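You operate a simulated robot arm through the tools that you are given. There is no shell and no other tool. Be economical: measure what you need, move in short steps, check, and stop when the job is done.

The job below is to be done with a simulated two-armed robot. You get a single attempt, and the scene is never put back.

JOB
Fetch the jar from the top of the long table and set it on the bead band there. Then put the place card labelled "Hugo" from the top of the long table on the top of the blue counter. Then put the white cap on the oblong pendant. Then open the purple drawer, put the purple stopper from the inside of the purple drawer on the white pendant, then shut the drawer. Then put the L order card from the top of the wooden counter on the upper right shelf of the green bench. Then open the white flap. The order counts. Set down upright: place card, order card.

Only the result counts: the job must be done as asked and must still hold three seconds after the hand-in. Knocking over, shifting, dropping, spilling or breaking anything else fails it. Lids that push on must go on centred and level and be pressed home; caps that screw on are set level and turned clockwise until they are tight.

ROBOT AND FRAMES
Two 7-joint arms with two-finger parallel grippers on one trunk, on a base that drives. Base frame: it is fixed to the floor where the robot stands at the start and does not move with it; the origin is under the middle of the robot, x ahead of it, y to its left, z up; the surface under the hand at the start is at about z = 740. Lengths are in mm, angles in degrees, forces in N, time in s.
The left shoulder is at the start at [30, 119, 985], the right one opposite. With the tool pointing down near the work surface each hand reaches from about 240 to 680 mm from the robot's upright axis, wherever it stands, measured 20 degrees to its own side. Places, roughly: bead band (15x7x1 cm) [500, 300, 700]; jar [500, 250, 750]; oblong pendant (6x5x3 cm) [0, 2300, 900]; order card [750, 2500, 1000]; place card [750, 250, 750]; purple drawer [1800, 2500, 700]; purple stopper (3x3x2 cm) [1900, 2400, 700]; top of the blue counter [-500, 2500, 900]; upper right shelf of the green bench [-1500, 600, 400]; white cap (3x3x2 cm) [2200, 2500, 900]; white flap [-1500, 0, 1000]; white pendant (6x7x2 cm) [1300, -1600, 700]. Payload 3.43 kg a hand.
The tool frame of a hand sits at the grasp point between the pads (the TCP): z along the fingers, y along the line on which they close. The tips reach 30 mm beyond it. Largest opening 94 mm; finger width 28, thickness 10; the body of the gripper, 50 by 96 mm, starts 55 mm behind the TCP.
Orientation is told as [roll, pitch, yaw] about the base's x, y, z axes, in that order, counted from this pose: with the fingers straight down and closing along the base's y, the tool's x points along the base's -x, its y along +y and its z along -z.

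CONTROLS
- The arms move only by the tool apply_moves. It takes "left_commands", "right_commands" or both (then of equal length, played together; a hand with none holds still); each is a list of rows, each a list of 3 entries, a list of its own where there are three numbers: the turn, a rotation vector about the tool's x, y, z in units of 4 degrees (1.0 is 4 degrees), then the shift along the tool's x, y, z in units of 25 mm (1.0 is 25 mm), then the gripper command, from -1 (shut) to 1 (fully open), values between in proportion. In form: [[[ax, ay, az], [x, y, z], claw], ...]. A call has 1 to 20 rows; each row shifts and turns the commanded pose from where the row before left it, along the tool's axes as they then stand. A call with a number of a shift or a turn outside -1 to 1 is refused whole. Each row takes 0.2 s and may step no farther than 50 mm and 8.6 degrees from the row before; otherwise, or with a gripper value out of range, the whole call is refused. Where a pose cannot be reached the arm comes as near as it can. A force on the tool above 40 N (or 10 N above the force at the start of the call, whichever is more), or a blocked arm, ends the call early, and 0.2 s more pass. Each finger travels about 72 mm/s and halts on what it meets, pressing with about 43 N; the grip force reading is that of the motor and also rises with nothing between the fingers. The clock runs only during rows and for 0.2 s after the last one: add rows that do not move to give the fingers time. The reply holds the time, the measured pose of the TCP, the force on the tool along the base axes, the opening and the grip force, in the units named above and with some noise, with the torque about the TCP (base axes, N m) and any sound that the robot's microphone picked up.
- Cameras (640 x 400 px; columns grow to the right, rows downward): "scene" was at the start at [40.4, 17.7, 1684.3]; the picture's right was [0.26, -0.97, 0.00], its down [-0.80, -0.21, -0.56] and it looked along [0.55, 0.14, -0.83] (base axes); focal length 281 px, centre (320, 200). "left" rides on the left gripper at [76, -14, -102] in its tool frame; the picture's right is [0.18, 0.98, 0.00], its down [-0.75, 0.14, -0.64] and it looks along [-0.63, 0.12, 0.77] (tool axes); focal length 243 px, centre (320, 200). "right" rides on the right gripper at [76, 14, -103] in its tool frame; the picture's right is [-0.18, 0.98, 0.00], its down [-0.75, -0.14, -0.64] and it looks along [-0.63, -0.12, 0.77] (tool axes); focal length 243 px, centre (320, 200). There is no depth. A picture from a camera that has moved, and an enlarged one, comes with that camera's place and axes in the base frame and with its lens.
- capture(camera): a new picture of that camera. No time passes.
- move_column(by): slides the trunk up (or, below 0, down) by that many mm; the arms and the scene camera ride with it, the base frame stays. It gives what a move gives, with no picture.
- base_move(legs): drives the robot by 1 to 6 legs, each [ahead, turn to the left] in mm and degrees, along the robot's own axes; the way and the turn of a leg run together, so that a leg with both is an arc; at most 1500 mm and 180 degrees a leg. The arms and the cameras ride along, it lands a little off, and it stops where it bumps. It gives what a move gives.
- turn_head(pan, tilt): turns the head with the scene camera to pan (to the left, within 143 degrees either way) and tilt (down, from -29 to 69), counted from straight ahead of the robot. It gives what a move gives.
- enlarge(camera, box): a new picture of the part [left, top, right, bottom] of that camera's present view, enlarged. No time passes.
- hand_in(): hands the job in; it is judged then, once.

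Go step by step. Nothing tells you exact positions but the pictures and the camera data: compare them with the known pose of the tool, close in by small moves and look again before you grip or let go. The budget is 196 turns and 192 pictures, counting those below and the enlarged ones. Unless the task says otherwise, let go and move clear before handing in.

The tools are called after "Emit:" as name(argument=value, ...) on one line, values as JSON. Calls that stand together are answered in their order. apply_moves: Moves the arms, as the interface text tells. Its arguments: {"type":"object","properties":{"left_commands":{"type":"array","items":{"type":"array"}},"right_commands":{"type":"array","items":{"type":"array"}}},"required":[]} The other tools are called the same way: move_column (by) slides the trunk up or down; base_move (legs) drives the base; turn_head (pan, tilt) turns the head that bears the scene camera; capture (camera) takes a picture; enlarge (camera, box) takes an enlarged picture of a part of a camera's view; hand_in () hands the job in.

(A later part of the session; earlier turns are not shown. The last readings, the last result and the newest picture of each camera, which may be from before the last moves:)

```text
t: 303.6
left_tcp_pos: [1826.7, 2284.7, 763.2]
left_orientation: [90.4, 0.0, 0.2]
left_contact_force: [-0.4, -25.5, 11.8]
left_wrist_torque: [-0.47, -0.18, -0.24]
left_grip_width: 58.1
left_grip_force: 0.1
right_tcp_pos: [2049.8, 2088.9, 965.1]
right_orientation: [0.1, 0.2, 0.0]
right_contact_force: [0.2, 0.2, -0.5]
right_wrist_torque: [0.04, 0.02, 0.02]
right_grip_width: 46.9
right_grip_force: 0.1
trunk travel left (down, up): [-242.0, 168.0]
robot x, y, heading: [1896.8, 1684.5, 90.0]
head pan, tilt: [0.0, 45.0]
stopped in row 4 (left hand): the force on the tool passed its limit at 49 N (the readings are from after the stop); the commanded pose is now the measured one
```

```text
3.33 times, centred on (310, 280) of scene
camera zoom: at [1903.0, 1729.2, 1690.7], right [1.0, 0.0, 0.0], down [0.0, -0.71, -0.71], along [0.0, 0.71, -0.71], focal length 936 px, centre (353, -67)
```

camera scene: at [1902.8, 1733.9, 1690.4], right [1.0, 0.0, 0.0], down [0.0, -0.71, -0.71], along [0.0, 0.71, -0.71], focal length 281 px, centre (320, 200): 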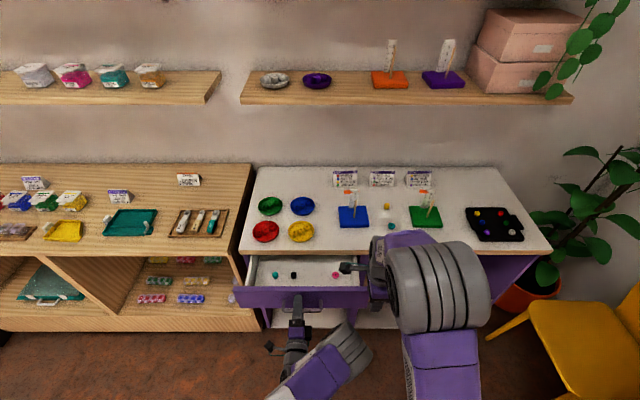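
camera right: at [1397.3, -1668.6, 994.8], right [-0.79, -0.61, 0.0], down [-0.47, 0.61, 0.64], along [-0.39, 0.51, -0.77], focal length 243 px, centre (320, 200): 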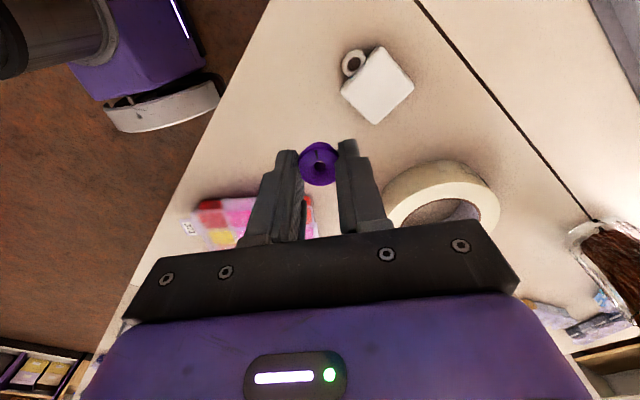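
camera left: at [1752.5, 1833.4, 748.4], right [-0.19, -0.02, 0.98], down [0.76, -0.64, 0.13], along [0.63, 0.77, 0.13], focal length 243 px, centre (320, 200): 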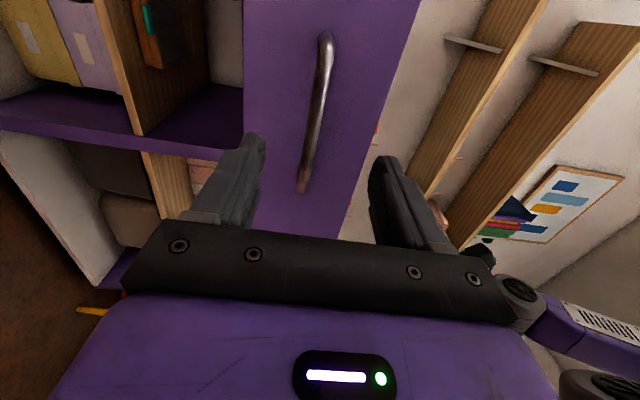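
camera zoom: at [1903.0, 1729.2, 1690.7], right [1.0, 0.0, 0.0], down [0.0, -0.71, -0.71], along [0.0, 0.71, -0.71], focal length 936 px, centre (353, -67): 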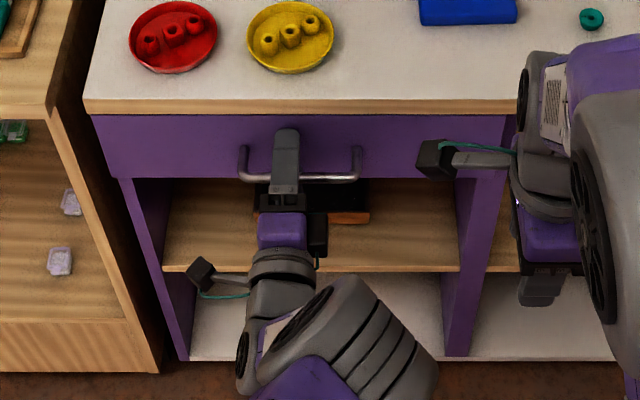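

The drawer is shut. I'll retract the left hand and look across the room at the green bench to plan for its shelf.

Emit:
apply_moves(left_commands=[[[0, 0, 0], [0, 0, -0.4], 0.4], [[0, 0, 0], [0, 0, -0.8], 0.4], [[0, 0, 0], [0, 0, -1], 0.4], [[0, 0, 0], [0, 0, -1], 0.4], [[0, 0, 0], [0, 0, -1], 0.4], [[0, 0, 0], [0, 0, -1], 0.4], [[0, 0, 0], [0, 0, -1], 0.4]])

Emit:
turn_head(pan=107, tilt=18)

Emit:
capture(camera="scene")

Emit:
enlarge(camera="scene", box=[240, 140, 400, 240])

```text
t: 305.2
left_tcp_pos: [1828.0, 2131.5, 762.1]
left_orientation: [90.3, 0.0, 0.2]
left_contact_force: [-0.1, 0.0, 0.3]
left_wrist_torque: [0.0, 0.01, 0.01]
left_grip_width: 65.9
left_grip_force: 0.1
right_tcp_pos: [2049.5, 2090.4, 963.5]
right_orientation: [-0.1, 0.0, 0.1]
right_contact_force: [-0.4, 0.6, -0.2]
right_wrist_torque: [0.01, 0.0, 0.04]
right_grip_width: 47.3
right_grip_force: 0.1
trunk travel left (down, up): [-242.0, 168.0]
robot x, y, heading: [1898.5, 1680.0, 90.0]
head pan, tilt: [0.0, 45.0]
```

```text
t: 307.1
left_tcp_pos: [1829.1, 2131.7, 759.9]
left_orientation: [90.4, 0.0, 0.2]
left_contact_force: [0.5, -0.5, 0.2]
left_wrist_torque: [-0.01, 0.03, 0.0]
left_grip_width: 65.8
left_grip_force: 0.0
right_tcp_pos: [2049.4, 2091.6, 963.3]
right_orientation: [0.1, 0.0, 0.2]
right_contact_force: [0.5, -0.4, 0.2]
right_wrist_torque: [-0.03, -0.02, -0.02]
right_grip_width: 46.8
right_grip_force: 0.1
trunk travel left (down, up): [-242.0, 168.0]
robot x, y, heading: [1901.3, 1685.8, 90.0]
head pan, tilt: [107.0, 18.0]
```

```text
59 pictures are left
camera scene: at [1813.6, 1624.2, 1732.4], right [-0.29, 0.96, 0.0], down [0.3, 0.09, -0.95], along [-0.91, -0.28, -0.31], focal length 281 px, centre (320, 200)
```

scene: 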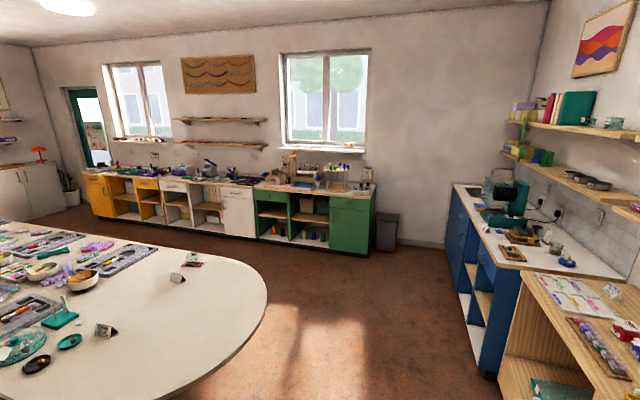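

```text
4.00 times, centred on (320, 190) of scene
camera zoom: at [1813.6, 1624.2, 1732.4], right [-0.29, 0.96, 0.0], down [0.3, 0.09, -0.95], along [-0.91, -0.28, -0.31], focal length 1124 px, centre (320, 240)
```

zoom: 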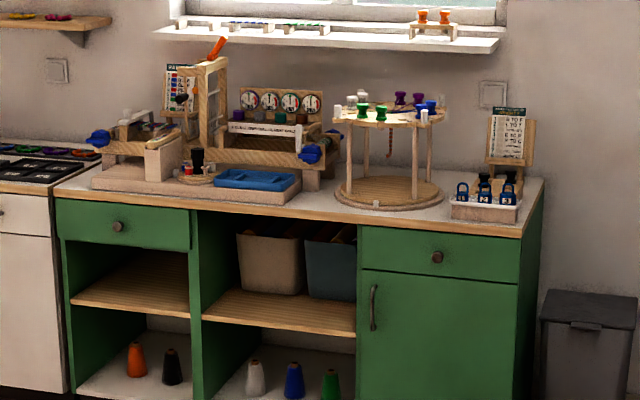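

The upper right shelf has two bins at the back, and free shelf in front. I'll restore the left hand to pointing down, then drive to the wooden counter near the L card (about [702,2617]).

Emit:
apply_moves(left_commands=[[[1, 1, -1], [0, 0, 0], 0.4], [[1, 1, -1], [0, 0, 0], 0.4], [[1, 1, -1], [0, 0, 0], 0.4], [[1, 1, -1], [0, 0, 0], 0.4], [[1, 1, -1], [0, 0, 0], 0.4], [[1, 1, -1], [0, 0, 0], 0.4], [[1, 1, -1], [0, 0, 0], 0.4], [[1, 1, -1], [0, 0, 0], 0.4], [[1, 1, -1], [0, 0, 0], 0.4], [[1, 1, -1], [0, 0, 0], 0.4], [[1, 1, -1], [0, 0, 0], 0.4], [[1, 1, -1], [0, 0, 0], 0.4], [[1, 1, -1], [0, 0, 0], 0.4], [[1, 1, -1], [0, 0, 0], 0.4], [[1, 1, -1], [0, 0, 0], 0.4], [[1, 1, -1], [0, 0, 0], 0.4], [[1, 1, -1], [0, 0, 0], 0.4], [[0.3, 0.3, -0.3], [0, 0, 0], 1]])

Emit:
base_move(legs=[[-200, 0], [0, 90], [1050, 0], [0, -90], [120, 0]])

Emit:
move_column(by=168)

Emit:
turn_head(pan=8, tilt=40)

Emit:
capture(camera="scene")

```text
t: 310.9
left_tcp_pos: [1828.7, 2132.1, 761.7]
left_orientation: [-0.1, -0.4, 90.1]
left_contact_force: [-0.4, -0.4, -0.4]
left_wrist_torque: [-0.01, -0.04, -0.02]
left_grip_width: 94.2
left_grip_force: 0.0
right_tcp_pos: [2049.0, 2091.1, 963.1]
right_orientation: [-0.2, -0.1, 0.0]
right_contact_force: [-0.4, 0.3, 1.2]
right_wrist_torque: [0.01, 0.0, -0.01]
right_grip_width: 47.2
right_grip_force: 0.1
trunk travel left (down, up): [-242.0, 168.0]
robot x, y, heading: [1902.9, 1680.9, 90.0]
head pan, tilt: [107.0, 18.0]
```

```text
t: 325.9
left_tcp_pos: [782.8, 2082.0, 762.0]
left_orientation: [0.0, -0.2, 88.3]
left_contact_force: [-0.1, 0.5, -0.1]
left_wrist_torque: [-0.03, 0.03, -0.01]
left_grip_width: 93.8
left_grip_force: 0.1
right_tcp_pos: [1002.3, 2035.5, 963.3]
right_orientation: [0.0, 0.0, -1.6]
right_contact_force: [-0.6, -0.1, -0.6]
right_wrist_torque: [-0.05, 0.0, 0.0]
right_grip_width: 47.2
right_grip_force: 0.0
trunk travel left (down, up): [-242.0, 168.0]
robot x, y, heading: [841.8, 1627.2, 88.4]
head pan, tilt: [107.0, 18.0]
```

```text
t: 327.8
left_tcp_pos: [782.8, 2080.2, 929.9]
left_orientation: [0.1, -0.3, 88.5]
left_contact_force: [0.3, -0.7, -0.5]
left_wrist_torque: [0.03, 0.02, 0.01]
left_grip_width: 94.0
left_grip_force: 0.1
right_tcp_pos: [1002.6, 2033.9, 1131.8]
right_orientation: [0.1, 0.0, -1.6]
right_contact_force: [-0.5, 0.8, -0.2]
right_wrist_torque: [0.02, -0.01, 0.0]
right_grip_width: 47.2
right_grip_force: 0.1
trunk travel left (down, up): [-410.0, 0.0]
robot x, y, heading: [844.1, 1633.2, 88.3]
head pan, tilt: [107.0, 18.0]
```

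```text
t: 329.6
left_tcp_pos: [783.7, 2079.0, 930.4]
left_orientation: [0.0, -0.4, 88.4]
left_contact_force: [0.1, 0.1, 0.3]
left_wrist_torque: [0.02, -0.01, 0.0]
left_grip_width: 93.9
left_grip_force: 0.1
right_tcp_pos: [1001.9, 2033.7, 1131.4]
right_orientation: [0.0, 0.0, -1.7]
right_contact_force: [0.0, -0.3, 0.3]
right_wrist_torque: [0.04, 0.02, 0.01]
right_grip_width: 46.9
right_grip_force: 0.1
trunk travel left (down, up): [-410.0, 0.0]
robot x, y, heading: [845.8, 1629.3, 88.3]
head pan, tilt: [8.0, 40.0]
```

```text
57 pictures are left
camera scene: at [833.8, 1683.1, 1865.7], right [0.99, 0.11, 0.0], down [0.07, -0.64, -0.77], along [-0.09, 0.76, -0.64], focal length 281 px, centre (320, 200)
```

scene: 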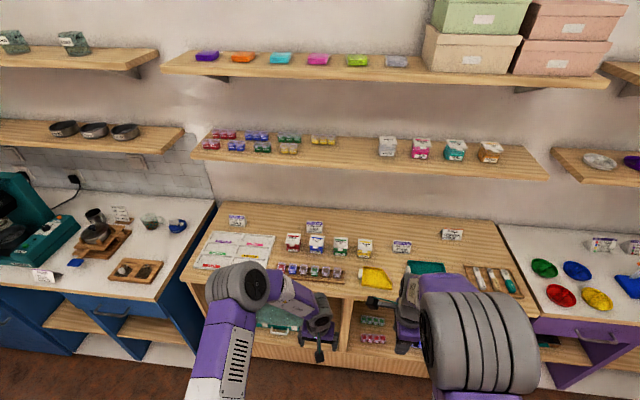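

Emit:
enlarge(camera="scene", box=[190, 190, 430, 340])

```text
2.67 times, centred on (310, 265) of scene
camera zoom: at [833.8, 1683.1, 1865.7], right [0.99, 0.11, 0.0], down [0.07, -0.64, -0.77], along [-0.09, 0.76, -0.64], focal length 749 px, centre (347, 27)
```

zoom: 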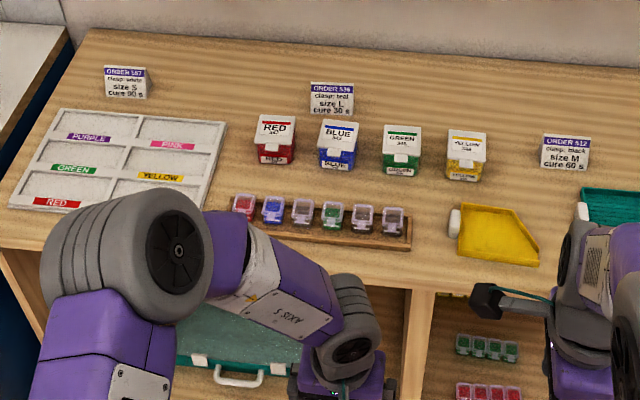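

The L card is at about [694,2627] with bead boxes in front. I'll raise and tilt the left hand about 22° forward, then move the base in.

Emit:
apply_moves(left_commands=[[[0, 0, 0], [0, 0, -1], 1], [[0, 0, 0], [0, 0, -1], 1], [[0, 0, 0], [0, 0, -1], 1], [[0, 0, 0], [0, 0, -1], 1], [[0, 0, 0], [0, 0, -1], 1], [[0, -1, 0], [0, 0, 0], 1], [[0, -1, 0], [0, 0, 0], 1], [[0, -1, 0], [0, 0, 0], 1], [[0, -1, 0], [0, 0, 0], 1], [[0, -1, 0], [0, 0, 0], 1], [[0, -0.5, 0], [0, 0, 0], 1]])

Emit:
base_move(legs=[[0, 1.7], [281, 0]])

Emit:
capture(camera="left")

```text
t: 332.0
left_tcp_pos: [781.9, 2080.1, 1054.6]
left_orientation: [0.0, -22.3, 88.5]
left_contact_force: [0.0, -0.5, 0.2]
left_wrist_torque: [-0.01, 0.04, -0.03]
left_grip_width: 94.0
left_grip_force: 0.0
right_tcp_pos: [1002.6, 2034.0, 1132.1]
right_orientation: [0.0, 0.1, -1.6]
right_contact_force: [0.1, 0.3, -0.4]
right_wrist_torque: [0.02, 0.02, 0.01]
right_grip_width: 47.1
right_grip_force: 0.0
trunk travel left (down, up): [-410.0, 0.0]
robot x, y, heading: [844.6, 1630.4, 88.6]
head pan, tilt: [8.0, 40.0]
```

```text
t: 334.3
left_tcp_pos: [767.3, 2359.7, 1054.9]
left_orientation: [0.0, -22.5, 90.1]
left_contact_force: [-0.6, -0.6, -0.5]
left_wrist_torque: [-0.01, 0.01, 0.03]
left_grip_width: 93.9
left_grip_force: 0.1
right_tcp_pos: [990.2, 2320.2, 1131.2]
right_orientation: [0.1, -0.1, 0.2]
right_contact_force: [-0.5, 1.1, 0.9]
right_wrist_torque: [-0.02, -0.01, 0.0]
right_grip_width: 47.4
right_grip_force: 0.0
trunk travel left (down, up): [-410.0, 0.0]
robot x, y, heading: [842.6, 1911.4, 90.0]
head pan, tilt: [8.0, 40.0]
```

```text
55 pictures are left
camera left: at [781.9, 2250.3, 1121.5], right [-0.98, -0.17, -0.07], down [-0.14, 0.45, 0.88], along [-0.12, 0.88, -0.47], focal length 243 px, centre (320, 200)
```

left: 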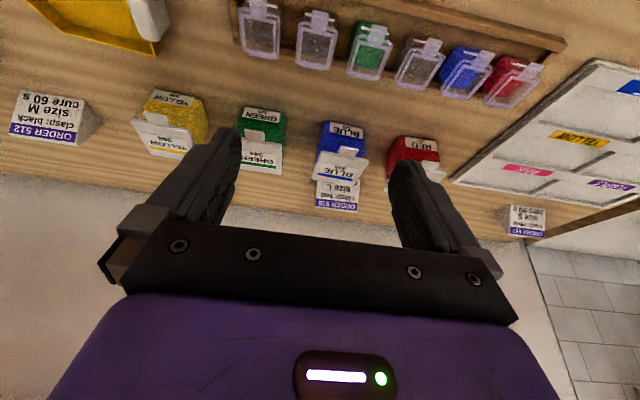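

Emit:
apply_moves(left_commands=[[[0, 0, 0], [-0.92, 0.31, 0.57], 1], [[0, 0, 0], [-0.92, 0.31, 0.57], 1], [[0, 0, 0], [-0.92, 0.31, 0.57], 1], [[0, 0, 0], [-0.92, 0.31, 0.57], 1], [[0, 0, 0], [-0.92, 0.31, 0.57], 1], [[0, 0, 0], [-0.92, 0.31, 0.57], 1], [[0, 0, 0], [-0.92, 0.31, 0.57], 1], [[0, 0, 0], [-0.92, 0.31, 0.57], 1], [[0, 0, 0], [-0.92, 0.31, 0.57], 1], [[0, 0, 0], [0, 0, 0], 1]])

Emit:
capture(camera="left")

```text
t: 336.5
left_tcp_pos: [697.6, 2597.7, 1016.5]
left_orientation: [0.0, -22.4, 90.2]
left_contact_force: [-1.3, 0.0, -0.3]
left_wrist_torque: [0.01, -0.02, 0.05]
left_grip_width: 94.2
left_grip_force: 0.0
right_tcp_pos: [989.1, 2320.4, 1131.9]
right_orientation: [0.1, 0.0, 0.2]
right_contact_force: [0.1, -0.1, -0.6]
right_wrist_torque: [-0.01, 0.0, 0.03]
right_grip_width: 47.1
right_grip_force: 0.0
trunk travel left (down, up): [-410.0, 0.0]
robot x, y, heading: [843.4, 1911.3, 90.1]
head pan, tilt: [8.0, 40.0]
```

```text
54 pictures are left
camera left: at [711.1, 2489.6, 1082.9], right [-0.98, -0.17, -0.07], down [-0.14, 0.45, 0.88], along [-0.12, 0.87, -0.47], focal length 243 px, centre (320, 200)
```

left: 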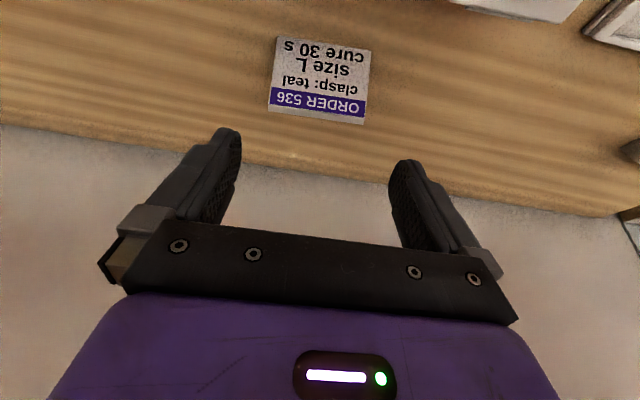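

The card is about 75 mm long, yawed about 6°, centred near [700,2626]. I'll align the yaw and descend halfway.

Emit:
apply_moves(left_commands=[[[-0.29, 0, -0.69], [0.15, -0.1, 0.6], 1], [[-0.29, 0, -0.69], [0.15, 0, 0.6], 1], [[0, 0, 0], [0, 0, 0.5], 1], [[0, 0, 0], [0, 0, 0], 1]])

Emit:
capture(camera="left")

```text
t: 337.5
left_tcp_pos: [696.5, 2609.3, 974.8]
left_orientation: [-0.1, -22.4, 96.2]
left_contact_force: [0.6, 0.6, -0.4]
left_wrist_torque: [0.02, 0.02, 0.02]
left_grip_width: 94.1
left_grip_force: 0.0
right_tcp_pos: [988.4, 2320.0, 1132.3]
right_orientation: [0.0, 0.0, 0.1]
right_contact_force: [-0.5, -0.8, 0.8]
right_wrist_torque: [-0.01, -0.03, 0.0]
right_grip_width: 46.8
right_grip_force: 0.0
trunk travel left (down, up): [-410.0, 0.0]
robot x, y, heading: [840.3, 1913.1, 90.0]
head pan, tilt: [8.0, 40.0]
```

```text
53 pictures are left
camera left: at [722.8, 2500.7, 1040.4], right [-0.96, -0.28, -0.07], down [-0.19, 0.43, 0.88], along [-0.21, 0.86, -0.47], focal length 243 px, centre (320, 200)
```

left: 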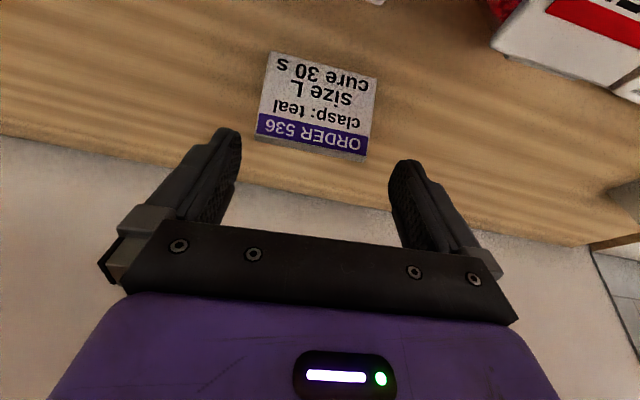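

Emit:
apply_moves(left_commands=[[[0.22, 0, 0.53], [0.2, -0.24, 0.5], 1], [[0, 0, 0], [0.22, 0, 0.6], 1], [[0, 0, 0], [0, 0, 0], 1]])

Emit:
enlarge(camera="left", box=[180, 60, 460, 260])

```text
t: 338.3
left_tcp_pos: [703.1, 2610.8, 945.7]
left_orientation: [0.0, -22.4, 93.9]
left_contact_force: [-0.4, -0.1, -0.5]
left_wrist_torque: [0.0, 0.0, 0.01]
left_grip_width: 93.9
left_grip_force: 0.1
right_tcp_pos: [988.3, 2320.1, 1131.5]
right_orientation: [0.1, 0.0, 0.1]
right_contact_force: [0.2, -0.7, -0.1]
right_wrist_torque: [0.02, 0.02, 0.0]
right_grip_width: 47.2
right_grip_force: 0.0
trunk travel left (down, up): [-410.0, 0.0]
robot x, y, heading: [840.9, 1908.5, 90.2]
head pan, tilt: [8.0, 40.0]
```

```text
2.00 times, centred on (320, 160) of left
camera zoom: at [724.4, 2502.2, 1011.6], right [-0.97, -0.24, -0.07], down [-0.17, 0.44, 0.88], along [-0.18, 0.87, -0.47], focal length 485 px, centre (320, 280)
```

zoom: 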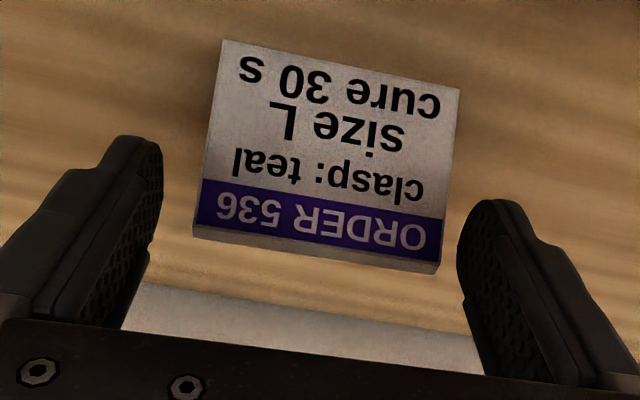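

Aligned. I'll finish the descent and close.

Emit:
apply_moves(left_commands=[[[0, 0, 0], [0, 0, 0.4], 1], [[0, 0, 0], [0, 0, 0.35], 1], [[0, 0, 0], [0, 0, 0], 1], [[0, 0, 0], [0, 0, 0], 0.7], [[0, 0, 0], [0, 0, 0], 0.3], [[0, 0, 0], [0, 0, 0], 0.2], [[0, 0, 0], [0, 0, 0], 0.2]])

Emit:
enlarge(camera="left", box=[180, 60, 460, 260])

```text
t: 339.9
left_tcp_pos: [702.2, 2614.6, 926.4]
left_orientation: [0.0, -22.4, 93.9]
left_contact_force: [-0.5, 0.7, -0.3]
left_wrist_torque: [0.03, -0.01, 0.04]
left_grip_width: 76.2
left_grip_force: 43.0
left hand out of reach, approached as far as the arm can: row 2
right_tcp_pos: [989.2, 2319.8, 1132.1]
right_orientation: [0.0, 0.0, 0.2]
right_contact_force: [-0.1, 0.7, -0.7]
right_wrist_torque: [-0.02, 0.01, -0.01]
right_grip_width: 46.8
right_grip_force: 0.0
trunk travel left (down, up): [-410.0, 0.0]
robot x, y, heading: [840.7, 1911.8, 90.3]
head pan, tilt: [8.0, 40.0]
```

```text
2.00 times, centred on (320, 160) of left
camera zoom: at [723.1, 2505.3, 993.0], right [-0.97, -0.24, -0.07], down [-0.17, 0.44, 0.88], along [-0.18, 0.87, -0.47], focal length 485 px, centre (320, 280)
```

zoom: 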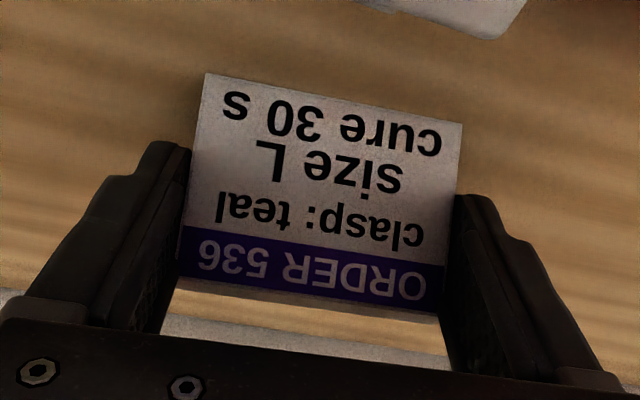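

The card is gripped. I'll lift along the finger axis, then pull back over the boxes.

Emit:
apply_moves(left_commands=[[[0, 0, 0], [0, 0, -0.6], 0.2], [[0, 0, 0], [0, 0, -0.9], 0.2], [[0, 0, 0], [0, 0, -0.9], 0.2], [[0, 0, 0], [0, 0, -0.9], 0.2], [[0, 0, 0], [0, 0, -0.9], 0.2], [[0, 0, 0], [0, 0, -0.9], 0.2], [[0, 0, 0], [0.92, 0, -0.38], 0.2], [[0, 0, 0], [0.92, 0, -0.38], 0.2], [[0, 0, 0], [0.92, 0, -0.38], 0.2], [[0, 0, 0], [0.92, 0, -0.38], 0.2], [[0, 0, 0], [0.92, 0, -0.38], 0.2], [[0, 0, 0], [0.92, 0, -0.38], 0.2], [[0, 0, 0], [0.92, 0, -0.38], 0.2], [[0, 0, 0], [0.92, 0, -0.38], 0.2], [[0, 0, 0], [0, 0, 0], 0.2]])

Emit:
capture(camera="left")

```text
t: 343.1
left_tcp_pos: [718.5, 2365.8, 1045.1]
left_orientation: [0.1, -22.4, 93.9]
left_contact_force: [0.8, -0.5, -1.3]
left_wrist_torque: [-0.01, 0.02, 0.0]
left_grip_width: 76.4
left_grip_force: 43.1
right_tcp_pos: [990.0, 2321.7, 1133.3]
right_orientation: [0.0, 0.1, 0.2]
right_contact_force: [-0.1, -0.5, -0.1]
right_wrist_torque: [-0.02, -0.01, -0.01]
right_grip_width: 47.0
right_grip_force: 0.2
trunk travel left (down, up): [-410.0, 0.0]
robot x, y, heading: [842.3, 1911.2, 90.4]
head pan, tilt: [8.0, 40.0]
```

```text
50 pictures are left
camera left: at [740.6, 2258.7, 1111.0], right [-0.97, -0.24, -0.07], down [-0.17, 0.44, 0.88], along [-0.18, 0.87, -0.47], focal length 243 px, centre (320, 200)
```

left: 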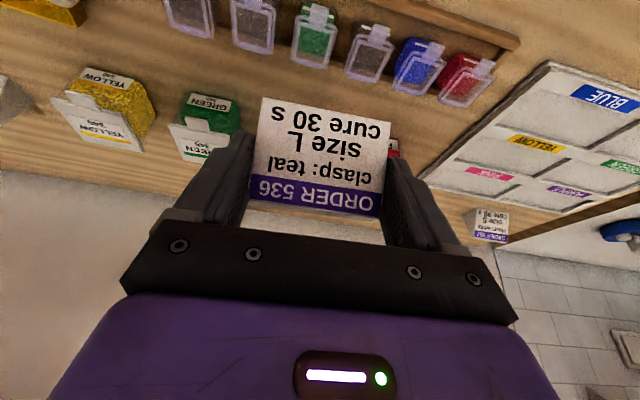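

The card is secure. I'll drive to the green bench.

Emit:
base_move(legs=[[-460, 0], [0, 89.6], [1340, 0], [0, 90], [760, 0], [0, -90]])

Emit:
turn_head(pan=5, tilt=45)

Emit:
capture(camera="scene")

```text
t: 367.2
left_tcp_pos: [-995.1, 618.8, 1044.3]
left_orientation: [0.1, -22.5, -178.3]
left_contact_force: [-0.5, -0.5, 0.0]
left_wrist_torque: [-0.01, 0.0, 0.0]
left_grip_width: 75.9
left_grip_force: 43.2
right_tcp_pos: [-938.5, 885.1, 1132.4]
right_orientation: [0.0, 0.1, 88.0]
right_contact_force: [-0.8, 0.4, -0.7]
right_wrist_torque: [-0.01, -0.01, -0.03]
right_grip_width: 47.0
right_grip_force: 0.0
trunk travel left (down, up): [-410.0, 0.0]
robot x, y, heading: [-534.8, 722.9, 177.9]
head pan, tilt: [8.0, 40.0]
```

```text
t: 367.9
left_tcp_pos: [-995.3, 619.0, 1044.8]
left_orientation: [0.0, -22.4, -178.3]
left_contact_force: [0.5, -0.4, 0.1]
left_wrist_torque: [-0.02, 0.01, 0.04]
left_grip_width: 76.4
left_grip_force: 43.2
right_tcp_pos: [-938.2, 885.2, 1131.6]
right_orientation: [0.0, -0.1, 87.9]
right_contact_force: [-0.6, 0.2, 0.0]
right_wrist_torque: [-0.01, 0.03, -0.02]
right_grip_width: 47.0
right_grip_force: 0.0
trunk travel left (down, up): [-410.0, 0.0]
robot x, y, heading: [-537.5, 723.6, 177.9]
head pan, tilt: [5.0, 45.0]
```

```text
49 pictures are left
camera scene: at [-584.8, 717.7, 1858.5], right [-0.05, 1.0, 0.0], down [0.71, 0.04, -0.71], along [-0.71, -0.04, -0.71], focal length 281 px, centre (320, 200)
```

scene: 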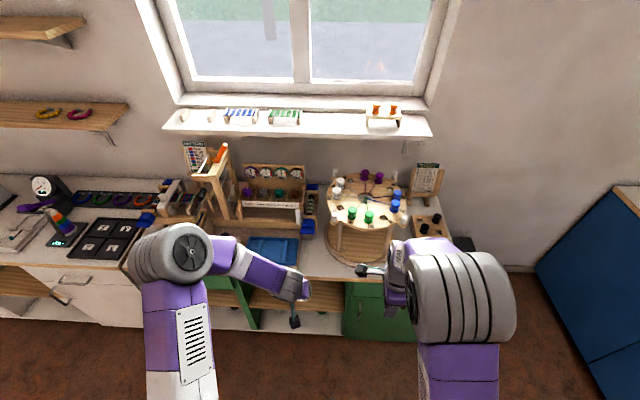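

I'll lower the trunk to see into the shelf.

Emit:
move_column(by=-360)

Emit:
turn_head(pan=12, tilt=40)

Emit:
capture(camera="scene")

Emit:
capture(camera="left")

```text
t: 371.4
left_tcp_pos: [-996.1, 618.8, 684.4]
left_orientation: [0.0, -22.4, -178.4]
left_contact_force: [-0.1, 0.3, -0.2]
left_wrist_torque: [-0.01, -0.02, 0.02]
left_grip_width: 76.1
left_grip_force: 42.8
right_tcp_pos: [-938.9, 885.3, 772.2]
right_orientation: [0.0, 0.0, 88.1]
right_contact_force: [0.2, 0.2, 0.4]
right_wrist_torque: [-0.01, 0.0, 0.0]
right_grip_width: 47.1
right_grip_force: 0.1
trunk travel left (down, up): [-50.0, 360.0]
robot x, y, heading: [-536.8, 719.1, 178.1]
head pan, tilt: [5.0, 45.0]
```

```text
t: 372.1
left_tcp_pos: [-995.4, 618.1, 684.3]
left_orientation: [0.0, -22.5, -178.3]
left_contact_force: [-0.7, -0.1, -0.4]
left_wrist_torque: [-0.02, -0.01, -0.01]
left_grip_width: 76.2
left_grip_force: 43.3
right_tcp_pos: [-938.3, 886.7, 771.3]
right_orientation: [-0.1, 0.1, 88.0]
right_contact_force: [-0.6, 0.9, -0.8]
right_wrist_torque: [0.0, 0.02, -0.01]
right_grip_width: 46.9
right_grip_force: 0.0
trunk travel left (down, up): [-50.0, 360.0]
robot x, y, heading: [-535.2, 724.4, 177.9]
head pan, tilt: [12.0, 40.0]
```

```text
48 pictures are left
camera scene: at [-587.3, 707.2, 1505.7], right [-0.17, 0.98, 0.0], down [0.63, 0.11, -0.77], along [-0.75, -0.13, -0.64], focal length 281 px, centre (320, 200)
```

scene: 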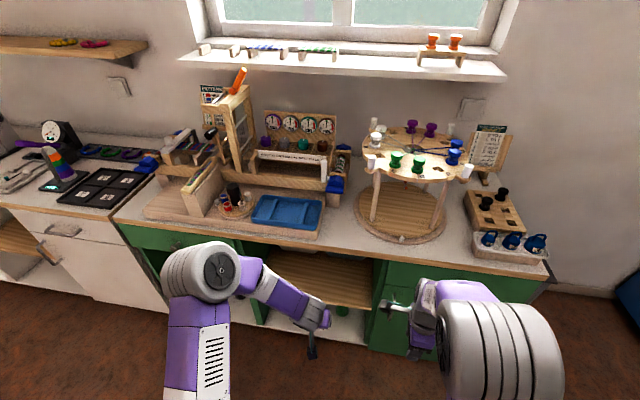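

```text
47 pictures are left
camera left: at [-886.8, 635.7, 751.2], right [0.2, -0.98, -0.07], down [-0.45, -0.15, 0.88], along [-0.87, -0.14, -0.47], focal length 243 px, centre (320, 200)
```

left: 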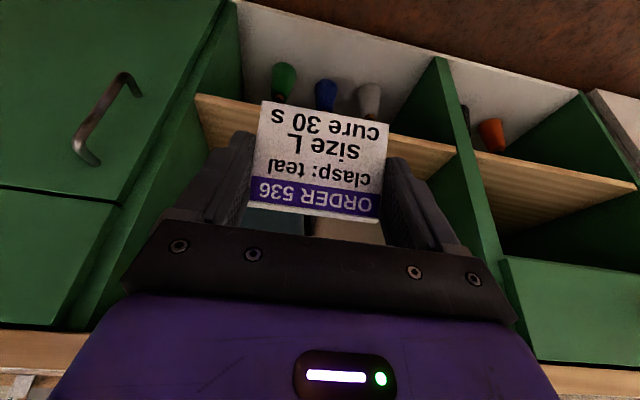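

Shelf surface is at z≈470–490, front edge x≈-1150, opening y 350–757, bins start at x≈-1334. I'll move the base 60 mm closer and lower the card in front of the opening.

Emit:
base_move(legs=[[60, 0]])

Emit:
apply_moves(left_commands=[[[0, 0, 0], [0.39, 0.45, 0.95], 0.2], [[0, 0, 0], [0.39, 0.45, 0.95], 0.2], [[0, 0, 0], [0.39, 0.45, 0.95], 0.2], [[0, 0, 0], [0.39, 0.45, 0.95], 0.2], [[0, 0, 0], [0.39, 0.45, 0.95], 0.2], [[0, 0, 0], [0.2, 0.45, 0.5], 0.2], [[0, 0, 0], [0, 0, 0], 0.2]])

Emit:
capture(camera="left")

Emit:
capture(camera="scene")

```text
t: 373.1
left_tcp_pos: [-1054.8, 621.4, 684.4]
left_orientation: [0.1, -22.4, -178.2]
left_contact_force: [0.3, -0.2, 0.2]
left_wrist_torque: [-0.01, 0.01, 0.02]
left_grip_width: 76.0
left_grip_force: 43.4
right_tcp_pos: [-998.0, 887.3, 772.8]
right_orientation: [-0.1, 0.1, 88.0]
right_contact_force: [-0.1, 0.3, 0.0]
right_wrist_torque: [0.05, 0.01, -0.03]
right_grip_width: 47.0
right_grip_force: 0.0
trunk travel left (down, up): [-50.0, 360.0]
robot x, y, heading: [-593.7, 727.8, 178.0]
head pan, tilt: [12.0, 40.0]
```

```text
t: 374.6
left_tcp_pos: [-1051.7, 552.1, 545.2]
left_orientation: [-0.1, -22.4, -178.2]
left_contact_force: [-0.1, 0.1, -0.1]
left_wrist_torque: [-0.01, 0.01, -0.03]
left_grip_width: 75.5
left_grip_force: 42.4
right_tcp_pos: [-997.5, 887.7, 771.2]
right_orientation: [0.0, 0.1, 88.0]
right_contact_force: [0.6, -0.5, 0.4]
right_wrist_torque: [0.0, -0.02, 0.02]
right_grip_width: 47.4
right_grip_force: 0.1
trunk travel left (down, up): [-50.0, 360.0]
robot x, y, heading: [-595.1, 727.8, 177.6]
head pan, tilt: [12.0, 40.0]
```

```text
46 pictures are left
camera left: at [-944.0, 569.5, 610.1], right [0.2, -0.98, -0.07], down [-0.45, -0.15, 0.88], along [-0.87, -0.15, -0.47], focal length 243 px, centre (320, 200)
```

left: 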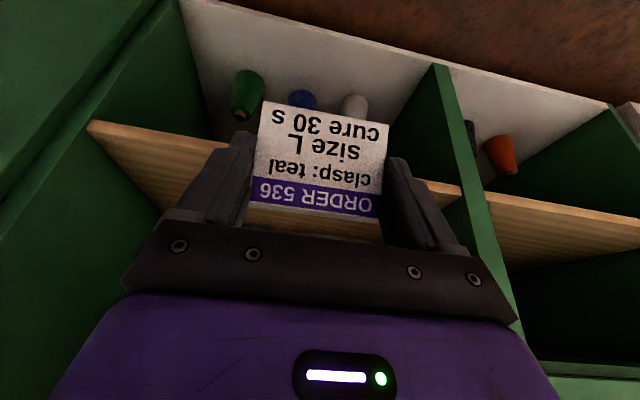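

```text
45 pictures are left
camera scene: at [-646.6, 709.2, 1505.7], right [-0.17, 0.98, 0.0], down [0.63, 0.11, -0.77], along [-0.75, -0.13, -0.64], focal length 281 px, centre (320, 200)
```

scene: 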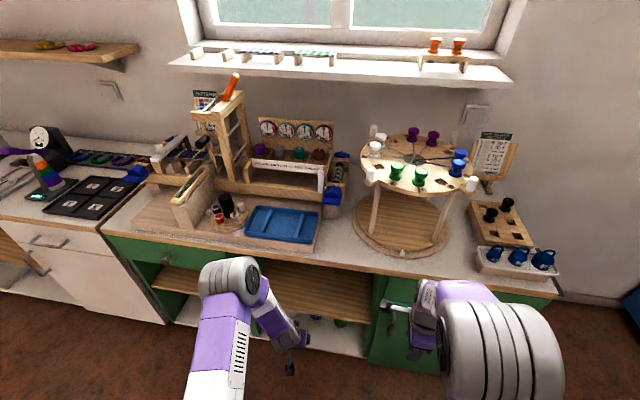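

Refined: the shelf edge is near x≈-1214, z≈402. I'll go 60 mm closer, lower, and start moving in.

Emit:
base_move(legs=[[60, 0]])

Emit:
apply_moves(left_commands=[[[0, 0, 0], [0.38, 0, 0.92], 0.2], [[0, 0, 0], [0.38, 0, 0.92], 0.2], [[0, 0, 0], [0.3, 0, 0.74], 0.2], [[0, 0, 0], [-0.87, 0, 0.36], 0.2], [[0, 0, 0], [-0.87, 0, 0.36], 0.2], [[0, 0, 0], [-0.87, 0, 0.36], 0.2], [[0, 0, 0], [0, 0, 0], 0.2]])

Emit:
capture(camera="left")

Emit:
enlarge(camera="scene", box=[160, 230, 400, 400])

```text
t: 375.6
left_tcp_pos: [-1112.1, 553.9, 542.7]
left_orientation: [0.0, -22.3, -178.3]
left_contact_force: [0.1, -0.1, -0.4]
left_wrist_torque: [-0.02, 0.01, 0.03]
left_grip_width: 75.1
left_grip_force: 43.1
right_tcp_pos: [-1058.6, 890.6, 771.9]
right_orientation: [0.0, 0.1, 88.0]
right_contact_force: [0.0, 0.4, 0.2]
right_wrist_torque: [0.0, 0.01, -0.02]
right_grip_width: 46.9
right_grip_force: 0.0
trunk travel left (down, up): [-50.0, 360.0]
robot x, y, heading: [-654.4, 726.5, 178.1]
head pan, tilt: [12.0, 40.0]
```

```text
t: 377.2
left_tcp_pos: [-1184.2, 553.3, 473.3]
left_orientation: [0.0, -22.4, -178.3]
left_contact_force: [0.1, 0.1, -0.1]
left_wrist_torque: [-0.01, -0.03, -0.01]
left_grip_width: 75.2
left_grip_force: 42.8
right_tcp_pos: [-1057.1, 888.9, 772.2]
right_orientation: [0.0, 0.1, 88.0]
right_contact_force: [0.0, 0.0, 0.5]
right_wrist_torque: [0.0, 0.02, -0.01]
right_grip_width: 47.1
right_grip_force: 0.0
trunk travel left (down, up): [-50.0, 360.0]
robot x, y, heading: [-652.3, 728.5, 177.7]
head pan, tilt: [12.0, 40.0]
```

```text
44 pictures are left
camera left: at [-1075.8, 570.3, 539.9], right [0.2, -0.98, -0.07], down [-0.45, -0.15, 0.88], along [-0.87, -0.14, -0.47], focal length 243 px, centre (320, 200)
```

left: 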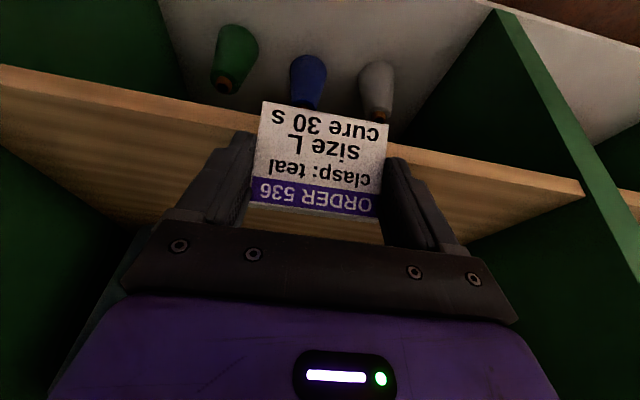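

```text
2.35 times, centred on (280, 315) of scene
camera zoom: at [-706.4, 711.3, 1505.7], right [-0.17, 0.98, 0.0], down [0.63, 0.11, -0.77], along [-0.75, -0.13, -0.64], focal length 661 px, centre (414, -71)
```

zoom: 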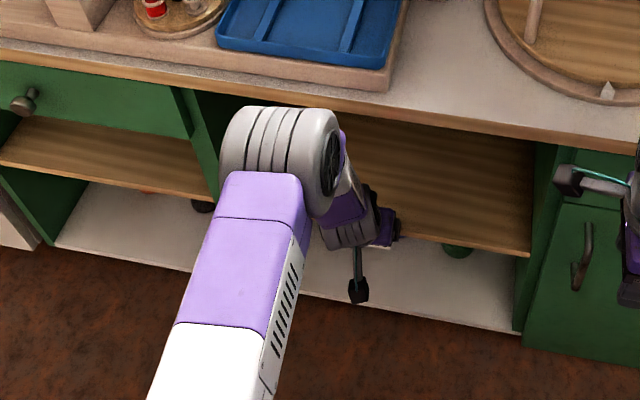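

Going deep would bring the forearm near the countertop, so I'll place the card about 50 mm inside the shelf edge. Moving in 58 mm.

Emit:
apply_moves(left_commands=[[[0, 0, 0], [-0.72, 0, 0.3], 0.2], [[0, 0, 0], [-0.72, 0, 0.3], 0.2], [[0, 0, 0], [-0.72, 0, 0.3], 0.2], [[0, 0, 0], [0, 0, 0], 0.2]])

Emit:
capture(camera="left")

Emit:
enlarge(camera="scene", box=[160, 230, 400, 400])

```text
t: 378.2
left_tcp_pos: [-1239.7, 552.0, 474.0]
left_orientation: [0.0, -22.3, -178.2]
left_contact_force: [-0.5, -0.3, -0.3]
left_wrist_torque: [-0.04, 0.02, -0.01]
left_grip_width: 75.2
left_grip_force: 43.3
right_tcp_pos: [-1057.3, 889.3, 770.9]
right_orientation: [-0.1, 0.1, 87.9]
right_contact_force: [-0.3, -0.3, 0.2]
right_wrist_torque: [0.0, 0.02, -0.02]
right_grip_width: 47.2
right_grip_force: 0.0
trunk travel left (down, up): [-50.0, 360.0]
robot x, y, heading: [-653.2, 725.9, 178.1]
head pan, tilt: [12.0, 40.0]
```

```text
42 pictures are left
camera left: at [-1132.0, 569.1, 540.3], right [0.2, -0.98, -0.07], down [-0.45, -0.15, 0.88], along [-0.87, -0.14, -0.47], focal length 243 px, centre (320, 200)
```

left: 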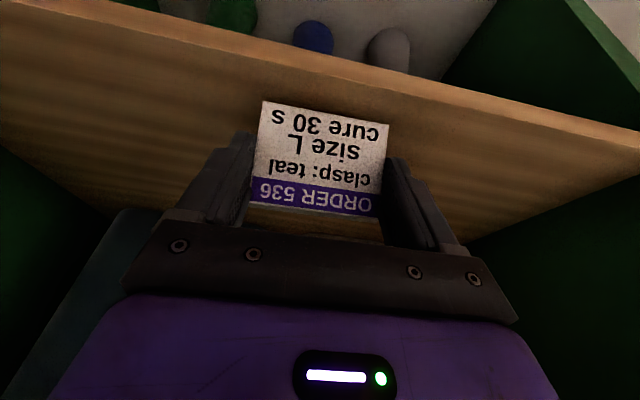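

```text
2.35 times, centred on (280, 315) of scene
camera zoom: at [-706.4, 711.3, 1505.7], right [-0.17, 0.98, 0.0], down [0.63, 0.11, -0.77], along [-0.75, -0.13, -0.64], focal length 661 px, centre (414, -71)
```

zoom: 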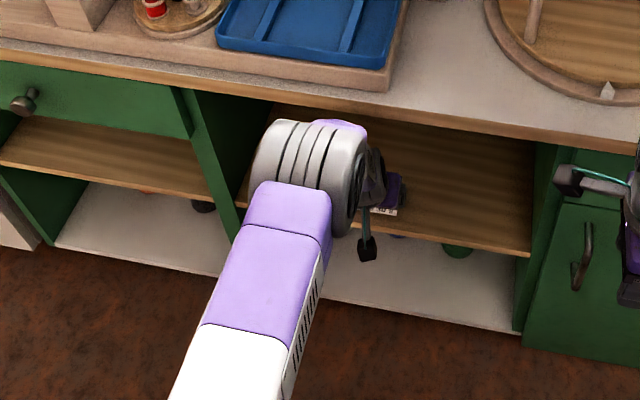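

The card front is only about 7 mm inside the edge; I'll go 25 mm further, gently.

Emit:
apply_moves(left_commands=[[[0, 0, 0], [-0.46, 0, 0.19], 0.2], [[0, 0, 0], [-0.46, 0, 0.19], 0.2], [[0, 0, 0], [0, 0, 0], 0.2]])

Emit:
apply_moves(left_commands=[[[0, 0, 0], [0.15, 0, 0.37], 0.2], [[0, 0, 0], [0.1, 0, 0.24], 0.2], [[0, 0, 0], [0, 0, 0], 0.2]])

Emit:
capture(camera="left")

```text
t: 379.0
left_tcp_pos: [-1265.9, 550.8, 474.1]
left_orientation: [0.0, -22.4, -178.3]
left_contact_force: [0.9, -0.3, -0.4]
left_wrist_torque: [-0.01, 0.01, 0.02]
left_grip_width: 75.4
left_grip_force: 43.0
right_tcp_pos: [-1057.8, 890.2, 771.5]
right_orientation: [0.0, 0.1, 88.0]
right_contact_force: [-0.3, 1.0, 0.6]
right_wrist_torque: [0.01, 0.01, -0.01]
right_grip_width: 47.0
right_grip_force: 0.0
trunk travel left (down, up): [-50.0, 360.0]
robot x, y, heading: [-654.8, 724.7, 177.9]
head pan, tilt: [12.0, 40.0]
```

```text
t: 379.6
left_tcp_pos: [-1271.5, 549.8, 466.1]
left_orientation: [0.0, -23.1, -178.4]
left_contact_force: [7.7, 1.6, 19.0]
left_wrist_torque: [-0.7, -0.16, 0.32]
left_grip_width: 75.4
left_grip_force: 43.1
right_tcp_pos: [-1055.4, 890.6, 772.3]
right_orientation: [0.1, 0.0, 88.0]
right_contact_force: [0.6, -0.8, 0.2]
right_wrist_torque: [-0.01, -0.02, 0.0]
right_grip_width: 47.1
right_grip_force: 0.1
trunk travel left (down, up): [-50.0, 360.0]
robot x, y, heading: [-656.0, 730.1, 177.9]
head pan, tilt: [12.0, 40.0]
stopped in row 3 (left hand): the force on the tool passed its limit at 45 N (the readings are from after the stop); the commanded pose is now the measured one
```

```text
40 pictures are left
camera left: at [-1161.1, 567.5, 530.9], right [0.2, -0.98, -0.07], down [-0.44, -0.15, 0.89], along [-0.88, -0.14, -0.46], focal length 243 px, centre (320, 200)
```

left: 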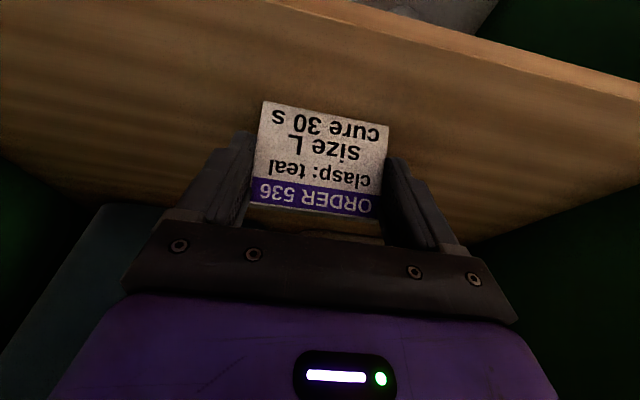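

The card touches the shelf, about 49 mm inside the edge. I'll release and back straight out horizontally.

Emit:
apply_moves(left_commands=[[[0, 0, 0], [0, 0, 0], 0.65], [[0, 0, 0], [0, 0, 0], 0.8], [[0, 0, 0], [0, 0, 0], 1], [[0, 0, 0], [0, 0, 0], 1]])

Emit:
enlarge(camera="left", box=[180, 40, 460, 240])

```text
t: 380.6
left_tcp_pos: [-1270.0, 549.6, 462.5]
left_orientation: [0.1, -22.6, -178.2]
left_contact_force: [-1.1, 0.1, 1.4]
left_wrist_torque: [0.02, 0.01, -0.02]
left_grip_width: 93.9
left_grip_force: 0.1
right_tcp_pos: [-1056.8, 890.7, 771.4]
right_orientation: [0.0, 0.2, 87.9]
right_contact_force: [-0.2, 0.1, -0.1]
right_wrist_torque: [0.0, 0.01, -0.01]
right_grip_width: 46.8
right_grip_force: 0.1
trunk travel left (down, up): [-50.0, 360.0]
robot x, y, heading: [-655.2, 728.3, 178.0]
head pan, tilt: [12.0, 40.0]
```

```text
2.00 times, centred on (320, 140) of left
camera zoom: at [-1160.4, 567.3, 528.1], right [0.2, -0.98, -0.07], down [-0.44, -0.15, 0.88], along [-0.87, -0.14, -0.46], focal length 485 px, centre (320, 320)
```

zoom: 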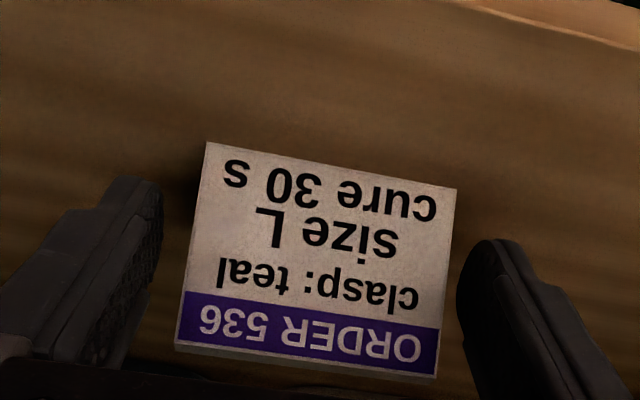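

It stands free. Backing out horizontally.

Emit:
apply_moves(left_commands=[[[0, 0, 0], [0.4, 0, -0.17], 1], [[0, 0, 0], [0.74, 0, -0.31], 1], [[0, 0, 0], [0.74, 0, -0.31], 1], [[0, 0, 0], [0.9, 0, -0.37], 1], [[0, 0, 0], [0.9, 0, -0.37], 1], [[0, 0, 0], [0.9, 0, -0.37], 1], [[0, 0, 0], [0.9, 0, -0.37], 1], [[0, 0, 0], [0.9, 0, -0.37], 1]])

Emit:
capture(camera="left")

```text
t: 382.4
left_tcp_pos: [-1096.0, 555.9, 462.3]
left_orientation: [0.1, -22.7, -178.3]
left_contact_force: [0.1, -1.0, 0.5]
left_wrist_torque: [-0.04, 0.02, -0.02]
left_grip_width: 94.1
left_grip_force: 0.1
right_tcp_pos: [-1056.9, 890.8, 772.0]
right_orientation: [0.1, 0.1, 88.0]
right_contact_force: [-0.9, 0.9, 0.5]
right_wrist_torque: [0.02, 0.0, -0.01]
right_grip_width: 46.9
right_grip_force: 0.1
trunk travel left (down, up): [-50.0, 360.0]
robot x, y, heading: [-652.2, 732.2, 177.9]
head pan, tilt: [12.0, 40.0]
```

```text
38 pictures are left
camera left: at [-987.5, 572.9, 527.3], right [0.2, -0.98, -0.07], down [-0.44, -0.15, 0.88], along [-0.87, -0.14, -0.46], focal length 243 px, centre (320, 200)
```

left: 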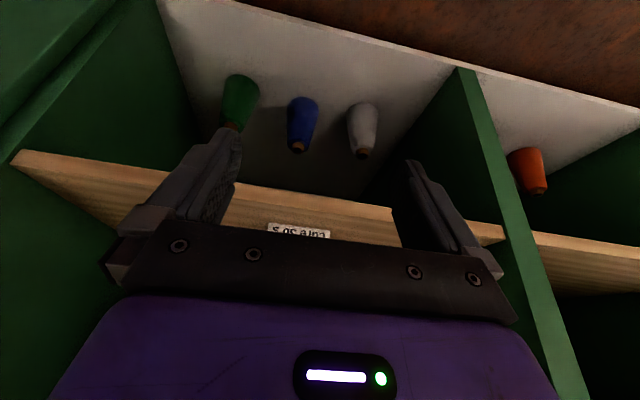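

The L card stands on the shelf. Last: the white flap near [-1500,0,1000]. I'll back up, raise the trunk and look.

Emit:
base_move(legs=[[-180, 0]])

Emit:
move_column(by=300)

Emit:
turn_head(pan=38, tilt=30)

Emit:
capture(camera="scene")

```text
t: 383.9
left_tcp_pos: [-918.3, 550.2, 461.2]
left_orientation: [0.0, -22.8, -178.4]
left_contact_force: [0.5, 0.5, 1.4]
left_wrist_torque: [0.02, 0.03, 0.01]
left_grip_width: 93.8
left_grip_force: 0.1
right_tcp_pos: [-876.9, 885.3, 771.1]
right_orientation: [0.0, 0.0, 87.9]
right_contact_force: [0.4, 0.2, 0.3]
right_wrist_torque: [0.0, 0.0, 0.01]
right_grip_width: 47.0
right_grip_force: 0.0
trunk travel left (down, up): [-50.0, 360.0]
robot x, y, heading: [-474.0, 723.7, 177.7]
head pan, tilt: [12.0, 40.0]
```

```text
t: 386.9
left_tcp_pos: [-916.8, 548.8, 762.3]
left_orientation: [0.0, -22.7, -178.3]
left_contact_force: [0.4, -0.1, -0.1]
left_wrist_torque: [-0.02, -0.01, 0.02]
left_grip_width: 93.9
left_grip_force: 0.0
right_tcp_pos: [-877.9, 884.7, 1071.2]
right_orientation: [0.0, 0.0, 87.9]
right_contact_force: [-0.3, 0.4, -0.6]
right_wrist_torque: [-0.02, 0.0, -0.02]
right_grip_width: 46.9
right_grip_force: 0.1
trunk travel left (down, up): [-350.0, 60.0]
robot x, y, heading: [-476.8, 721.3, 177.8]
head pan, tilt: [12.0, 40.0]
```

```text
t: 387.9
left_tcp_pos: [-917.9, 550.2, 761.4]
left_orientation: [0.0, -22.7, -178.4]
left_contact_force: [0.0, 0.8, -0.8]
left_wrist_torque: [-0.01, 0.02, -0.01]
left_grip_width: 93.9
left_grip_force: 0.1
right_tcp_pos: [-877.8, 883.9, 1071.9]
right_orientation: [0.0, 0.0, 87.9]
right_contact_force: [-0.2, 0.2, 0.3]
right_wrist_torque: [0.0, -0.03, -0.04]
right_grip_width: 46.7
right_grip_force: 0.1
trunk travel left (down, up): [-350.0, 60.0]
robot x, y, heading: [-475.9, 725.0, 177.8]
head pan, tilt: [38.0, 30.0]
```

```text
37 pictures are left
camera scene: at [-516.3, 666.7, 1821.0], right [-0.59, 0.81, 0.0], down [0.41, 0.29, -0.87], along [-0.7, -0.51, -0.5], focal length 281 px, centre (320, 200)
```

scene: 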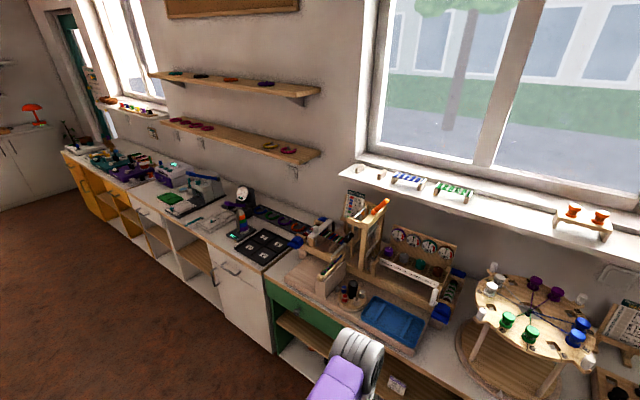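

Emit:
enlarge(camera="scene", box=[220, 170, 480, 360])

Emit:
enlarge(camera="scene", box=[100, 140, 320, 300])

```text
2.11 times, centred on (350, 265) of scene
camera zoom: at [-516.3, 666.7, 1821.0], right [-0.59, 0.81, 0.0], down [0.41, 0.29, -0.87], along [-0.7, -0.51, -0.5], focal length 591 px, centre (257, 63)
```

zoom: 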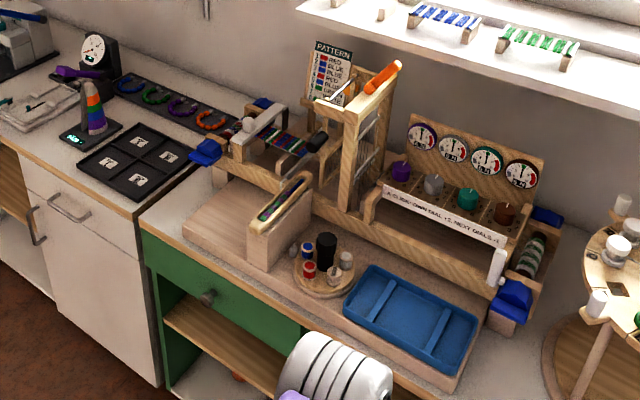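

```text
2.50 times, centred on (210, 220) of scene
camera zoom: at [-516.3, 666.7, 1821.0], right [-0.59, 0.81, 0.0], down [0.41, 0.29, -0.87], along [-0.7, -0.51, -0.5], focal length 702 px, centre (595, 150)
```

zoom: 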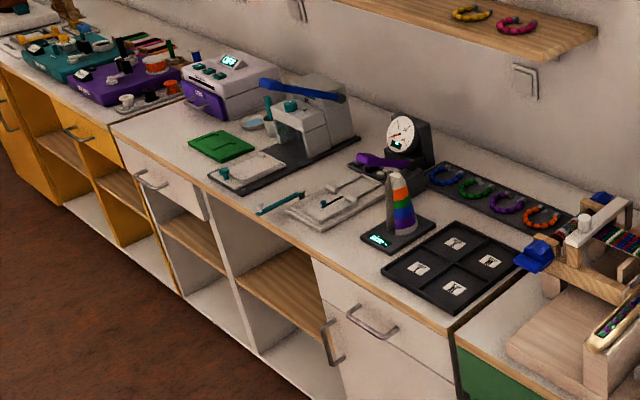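

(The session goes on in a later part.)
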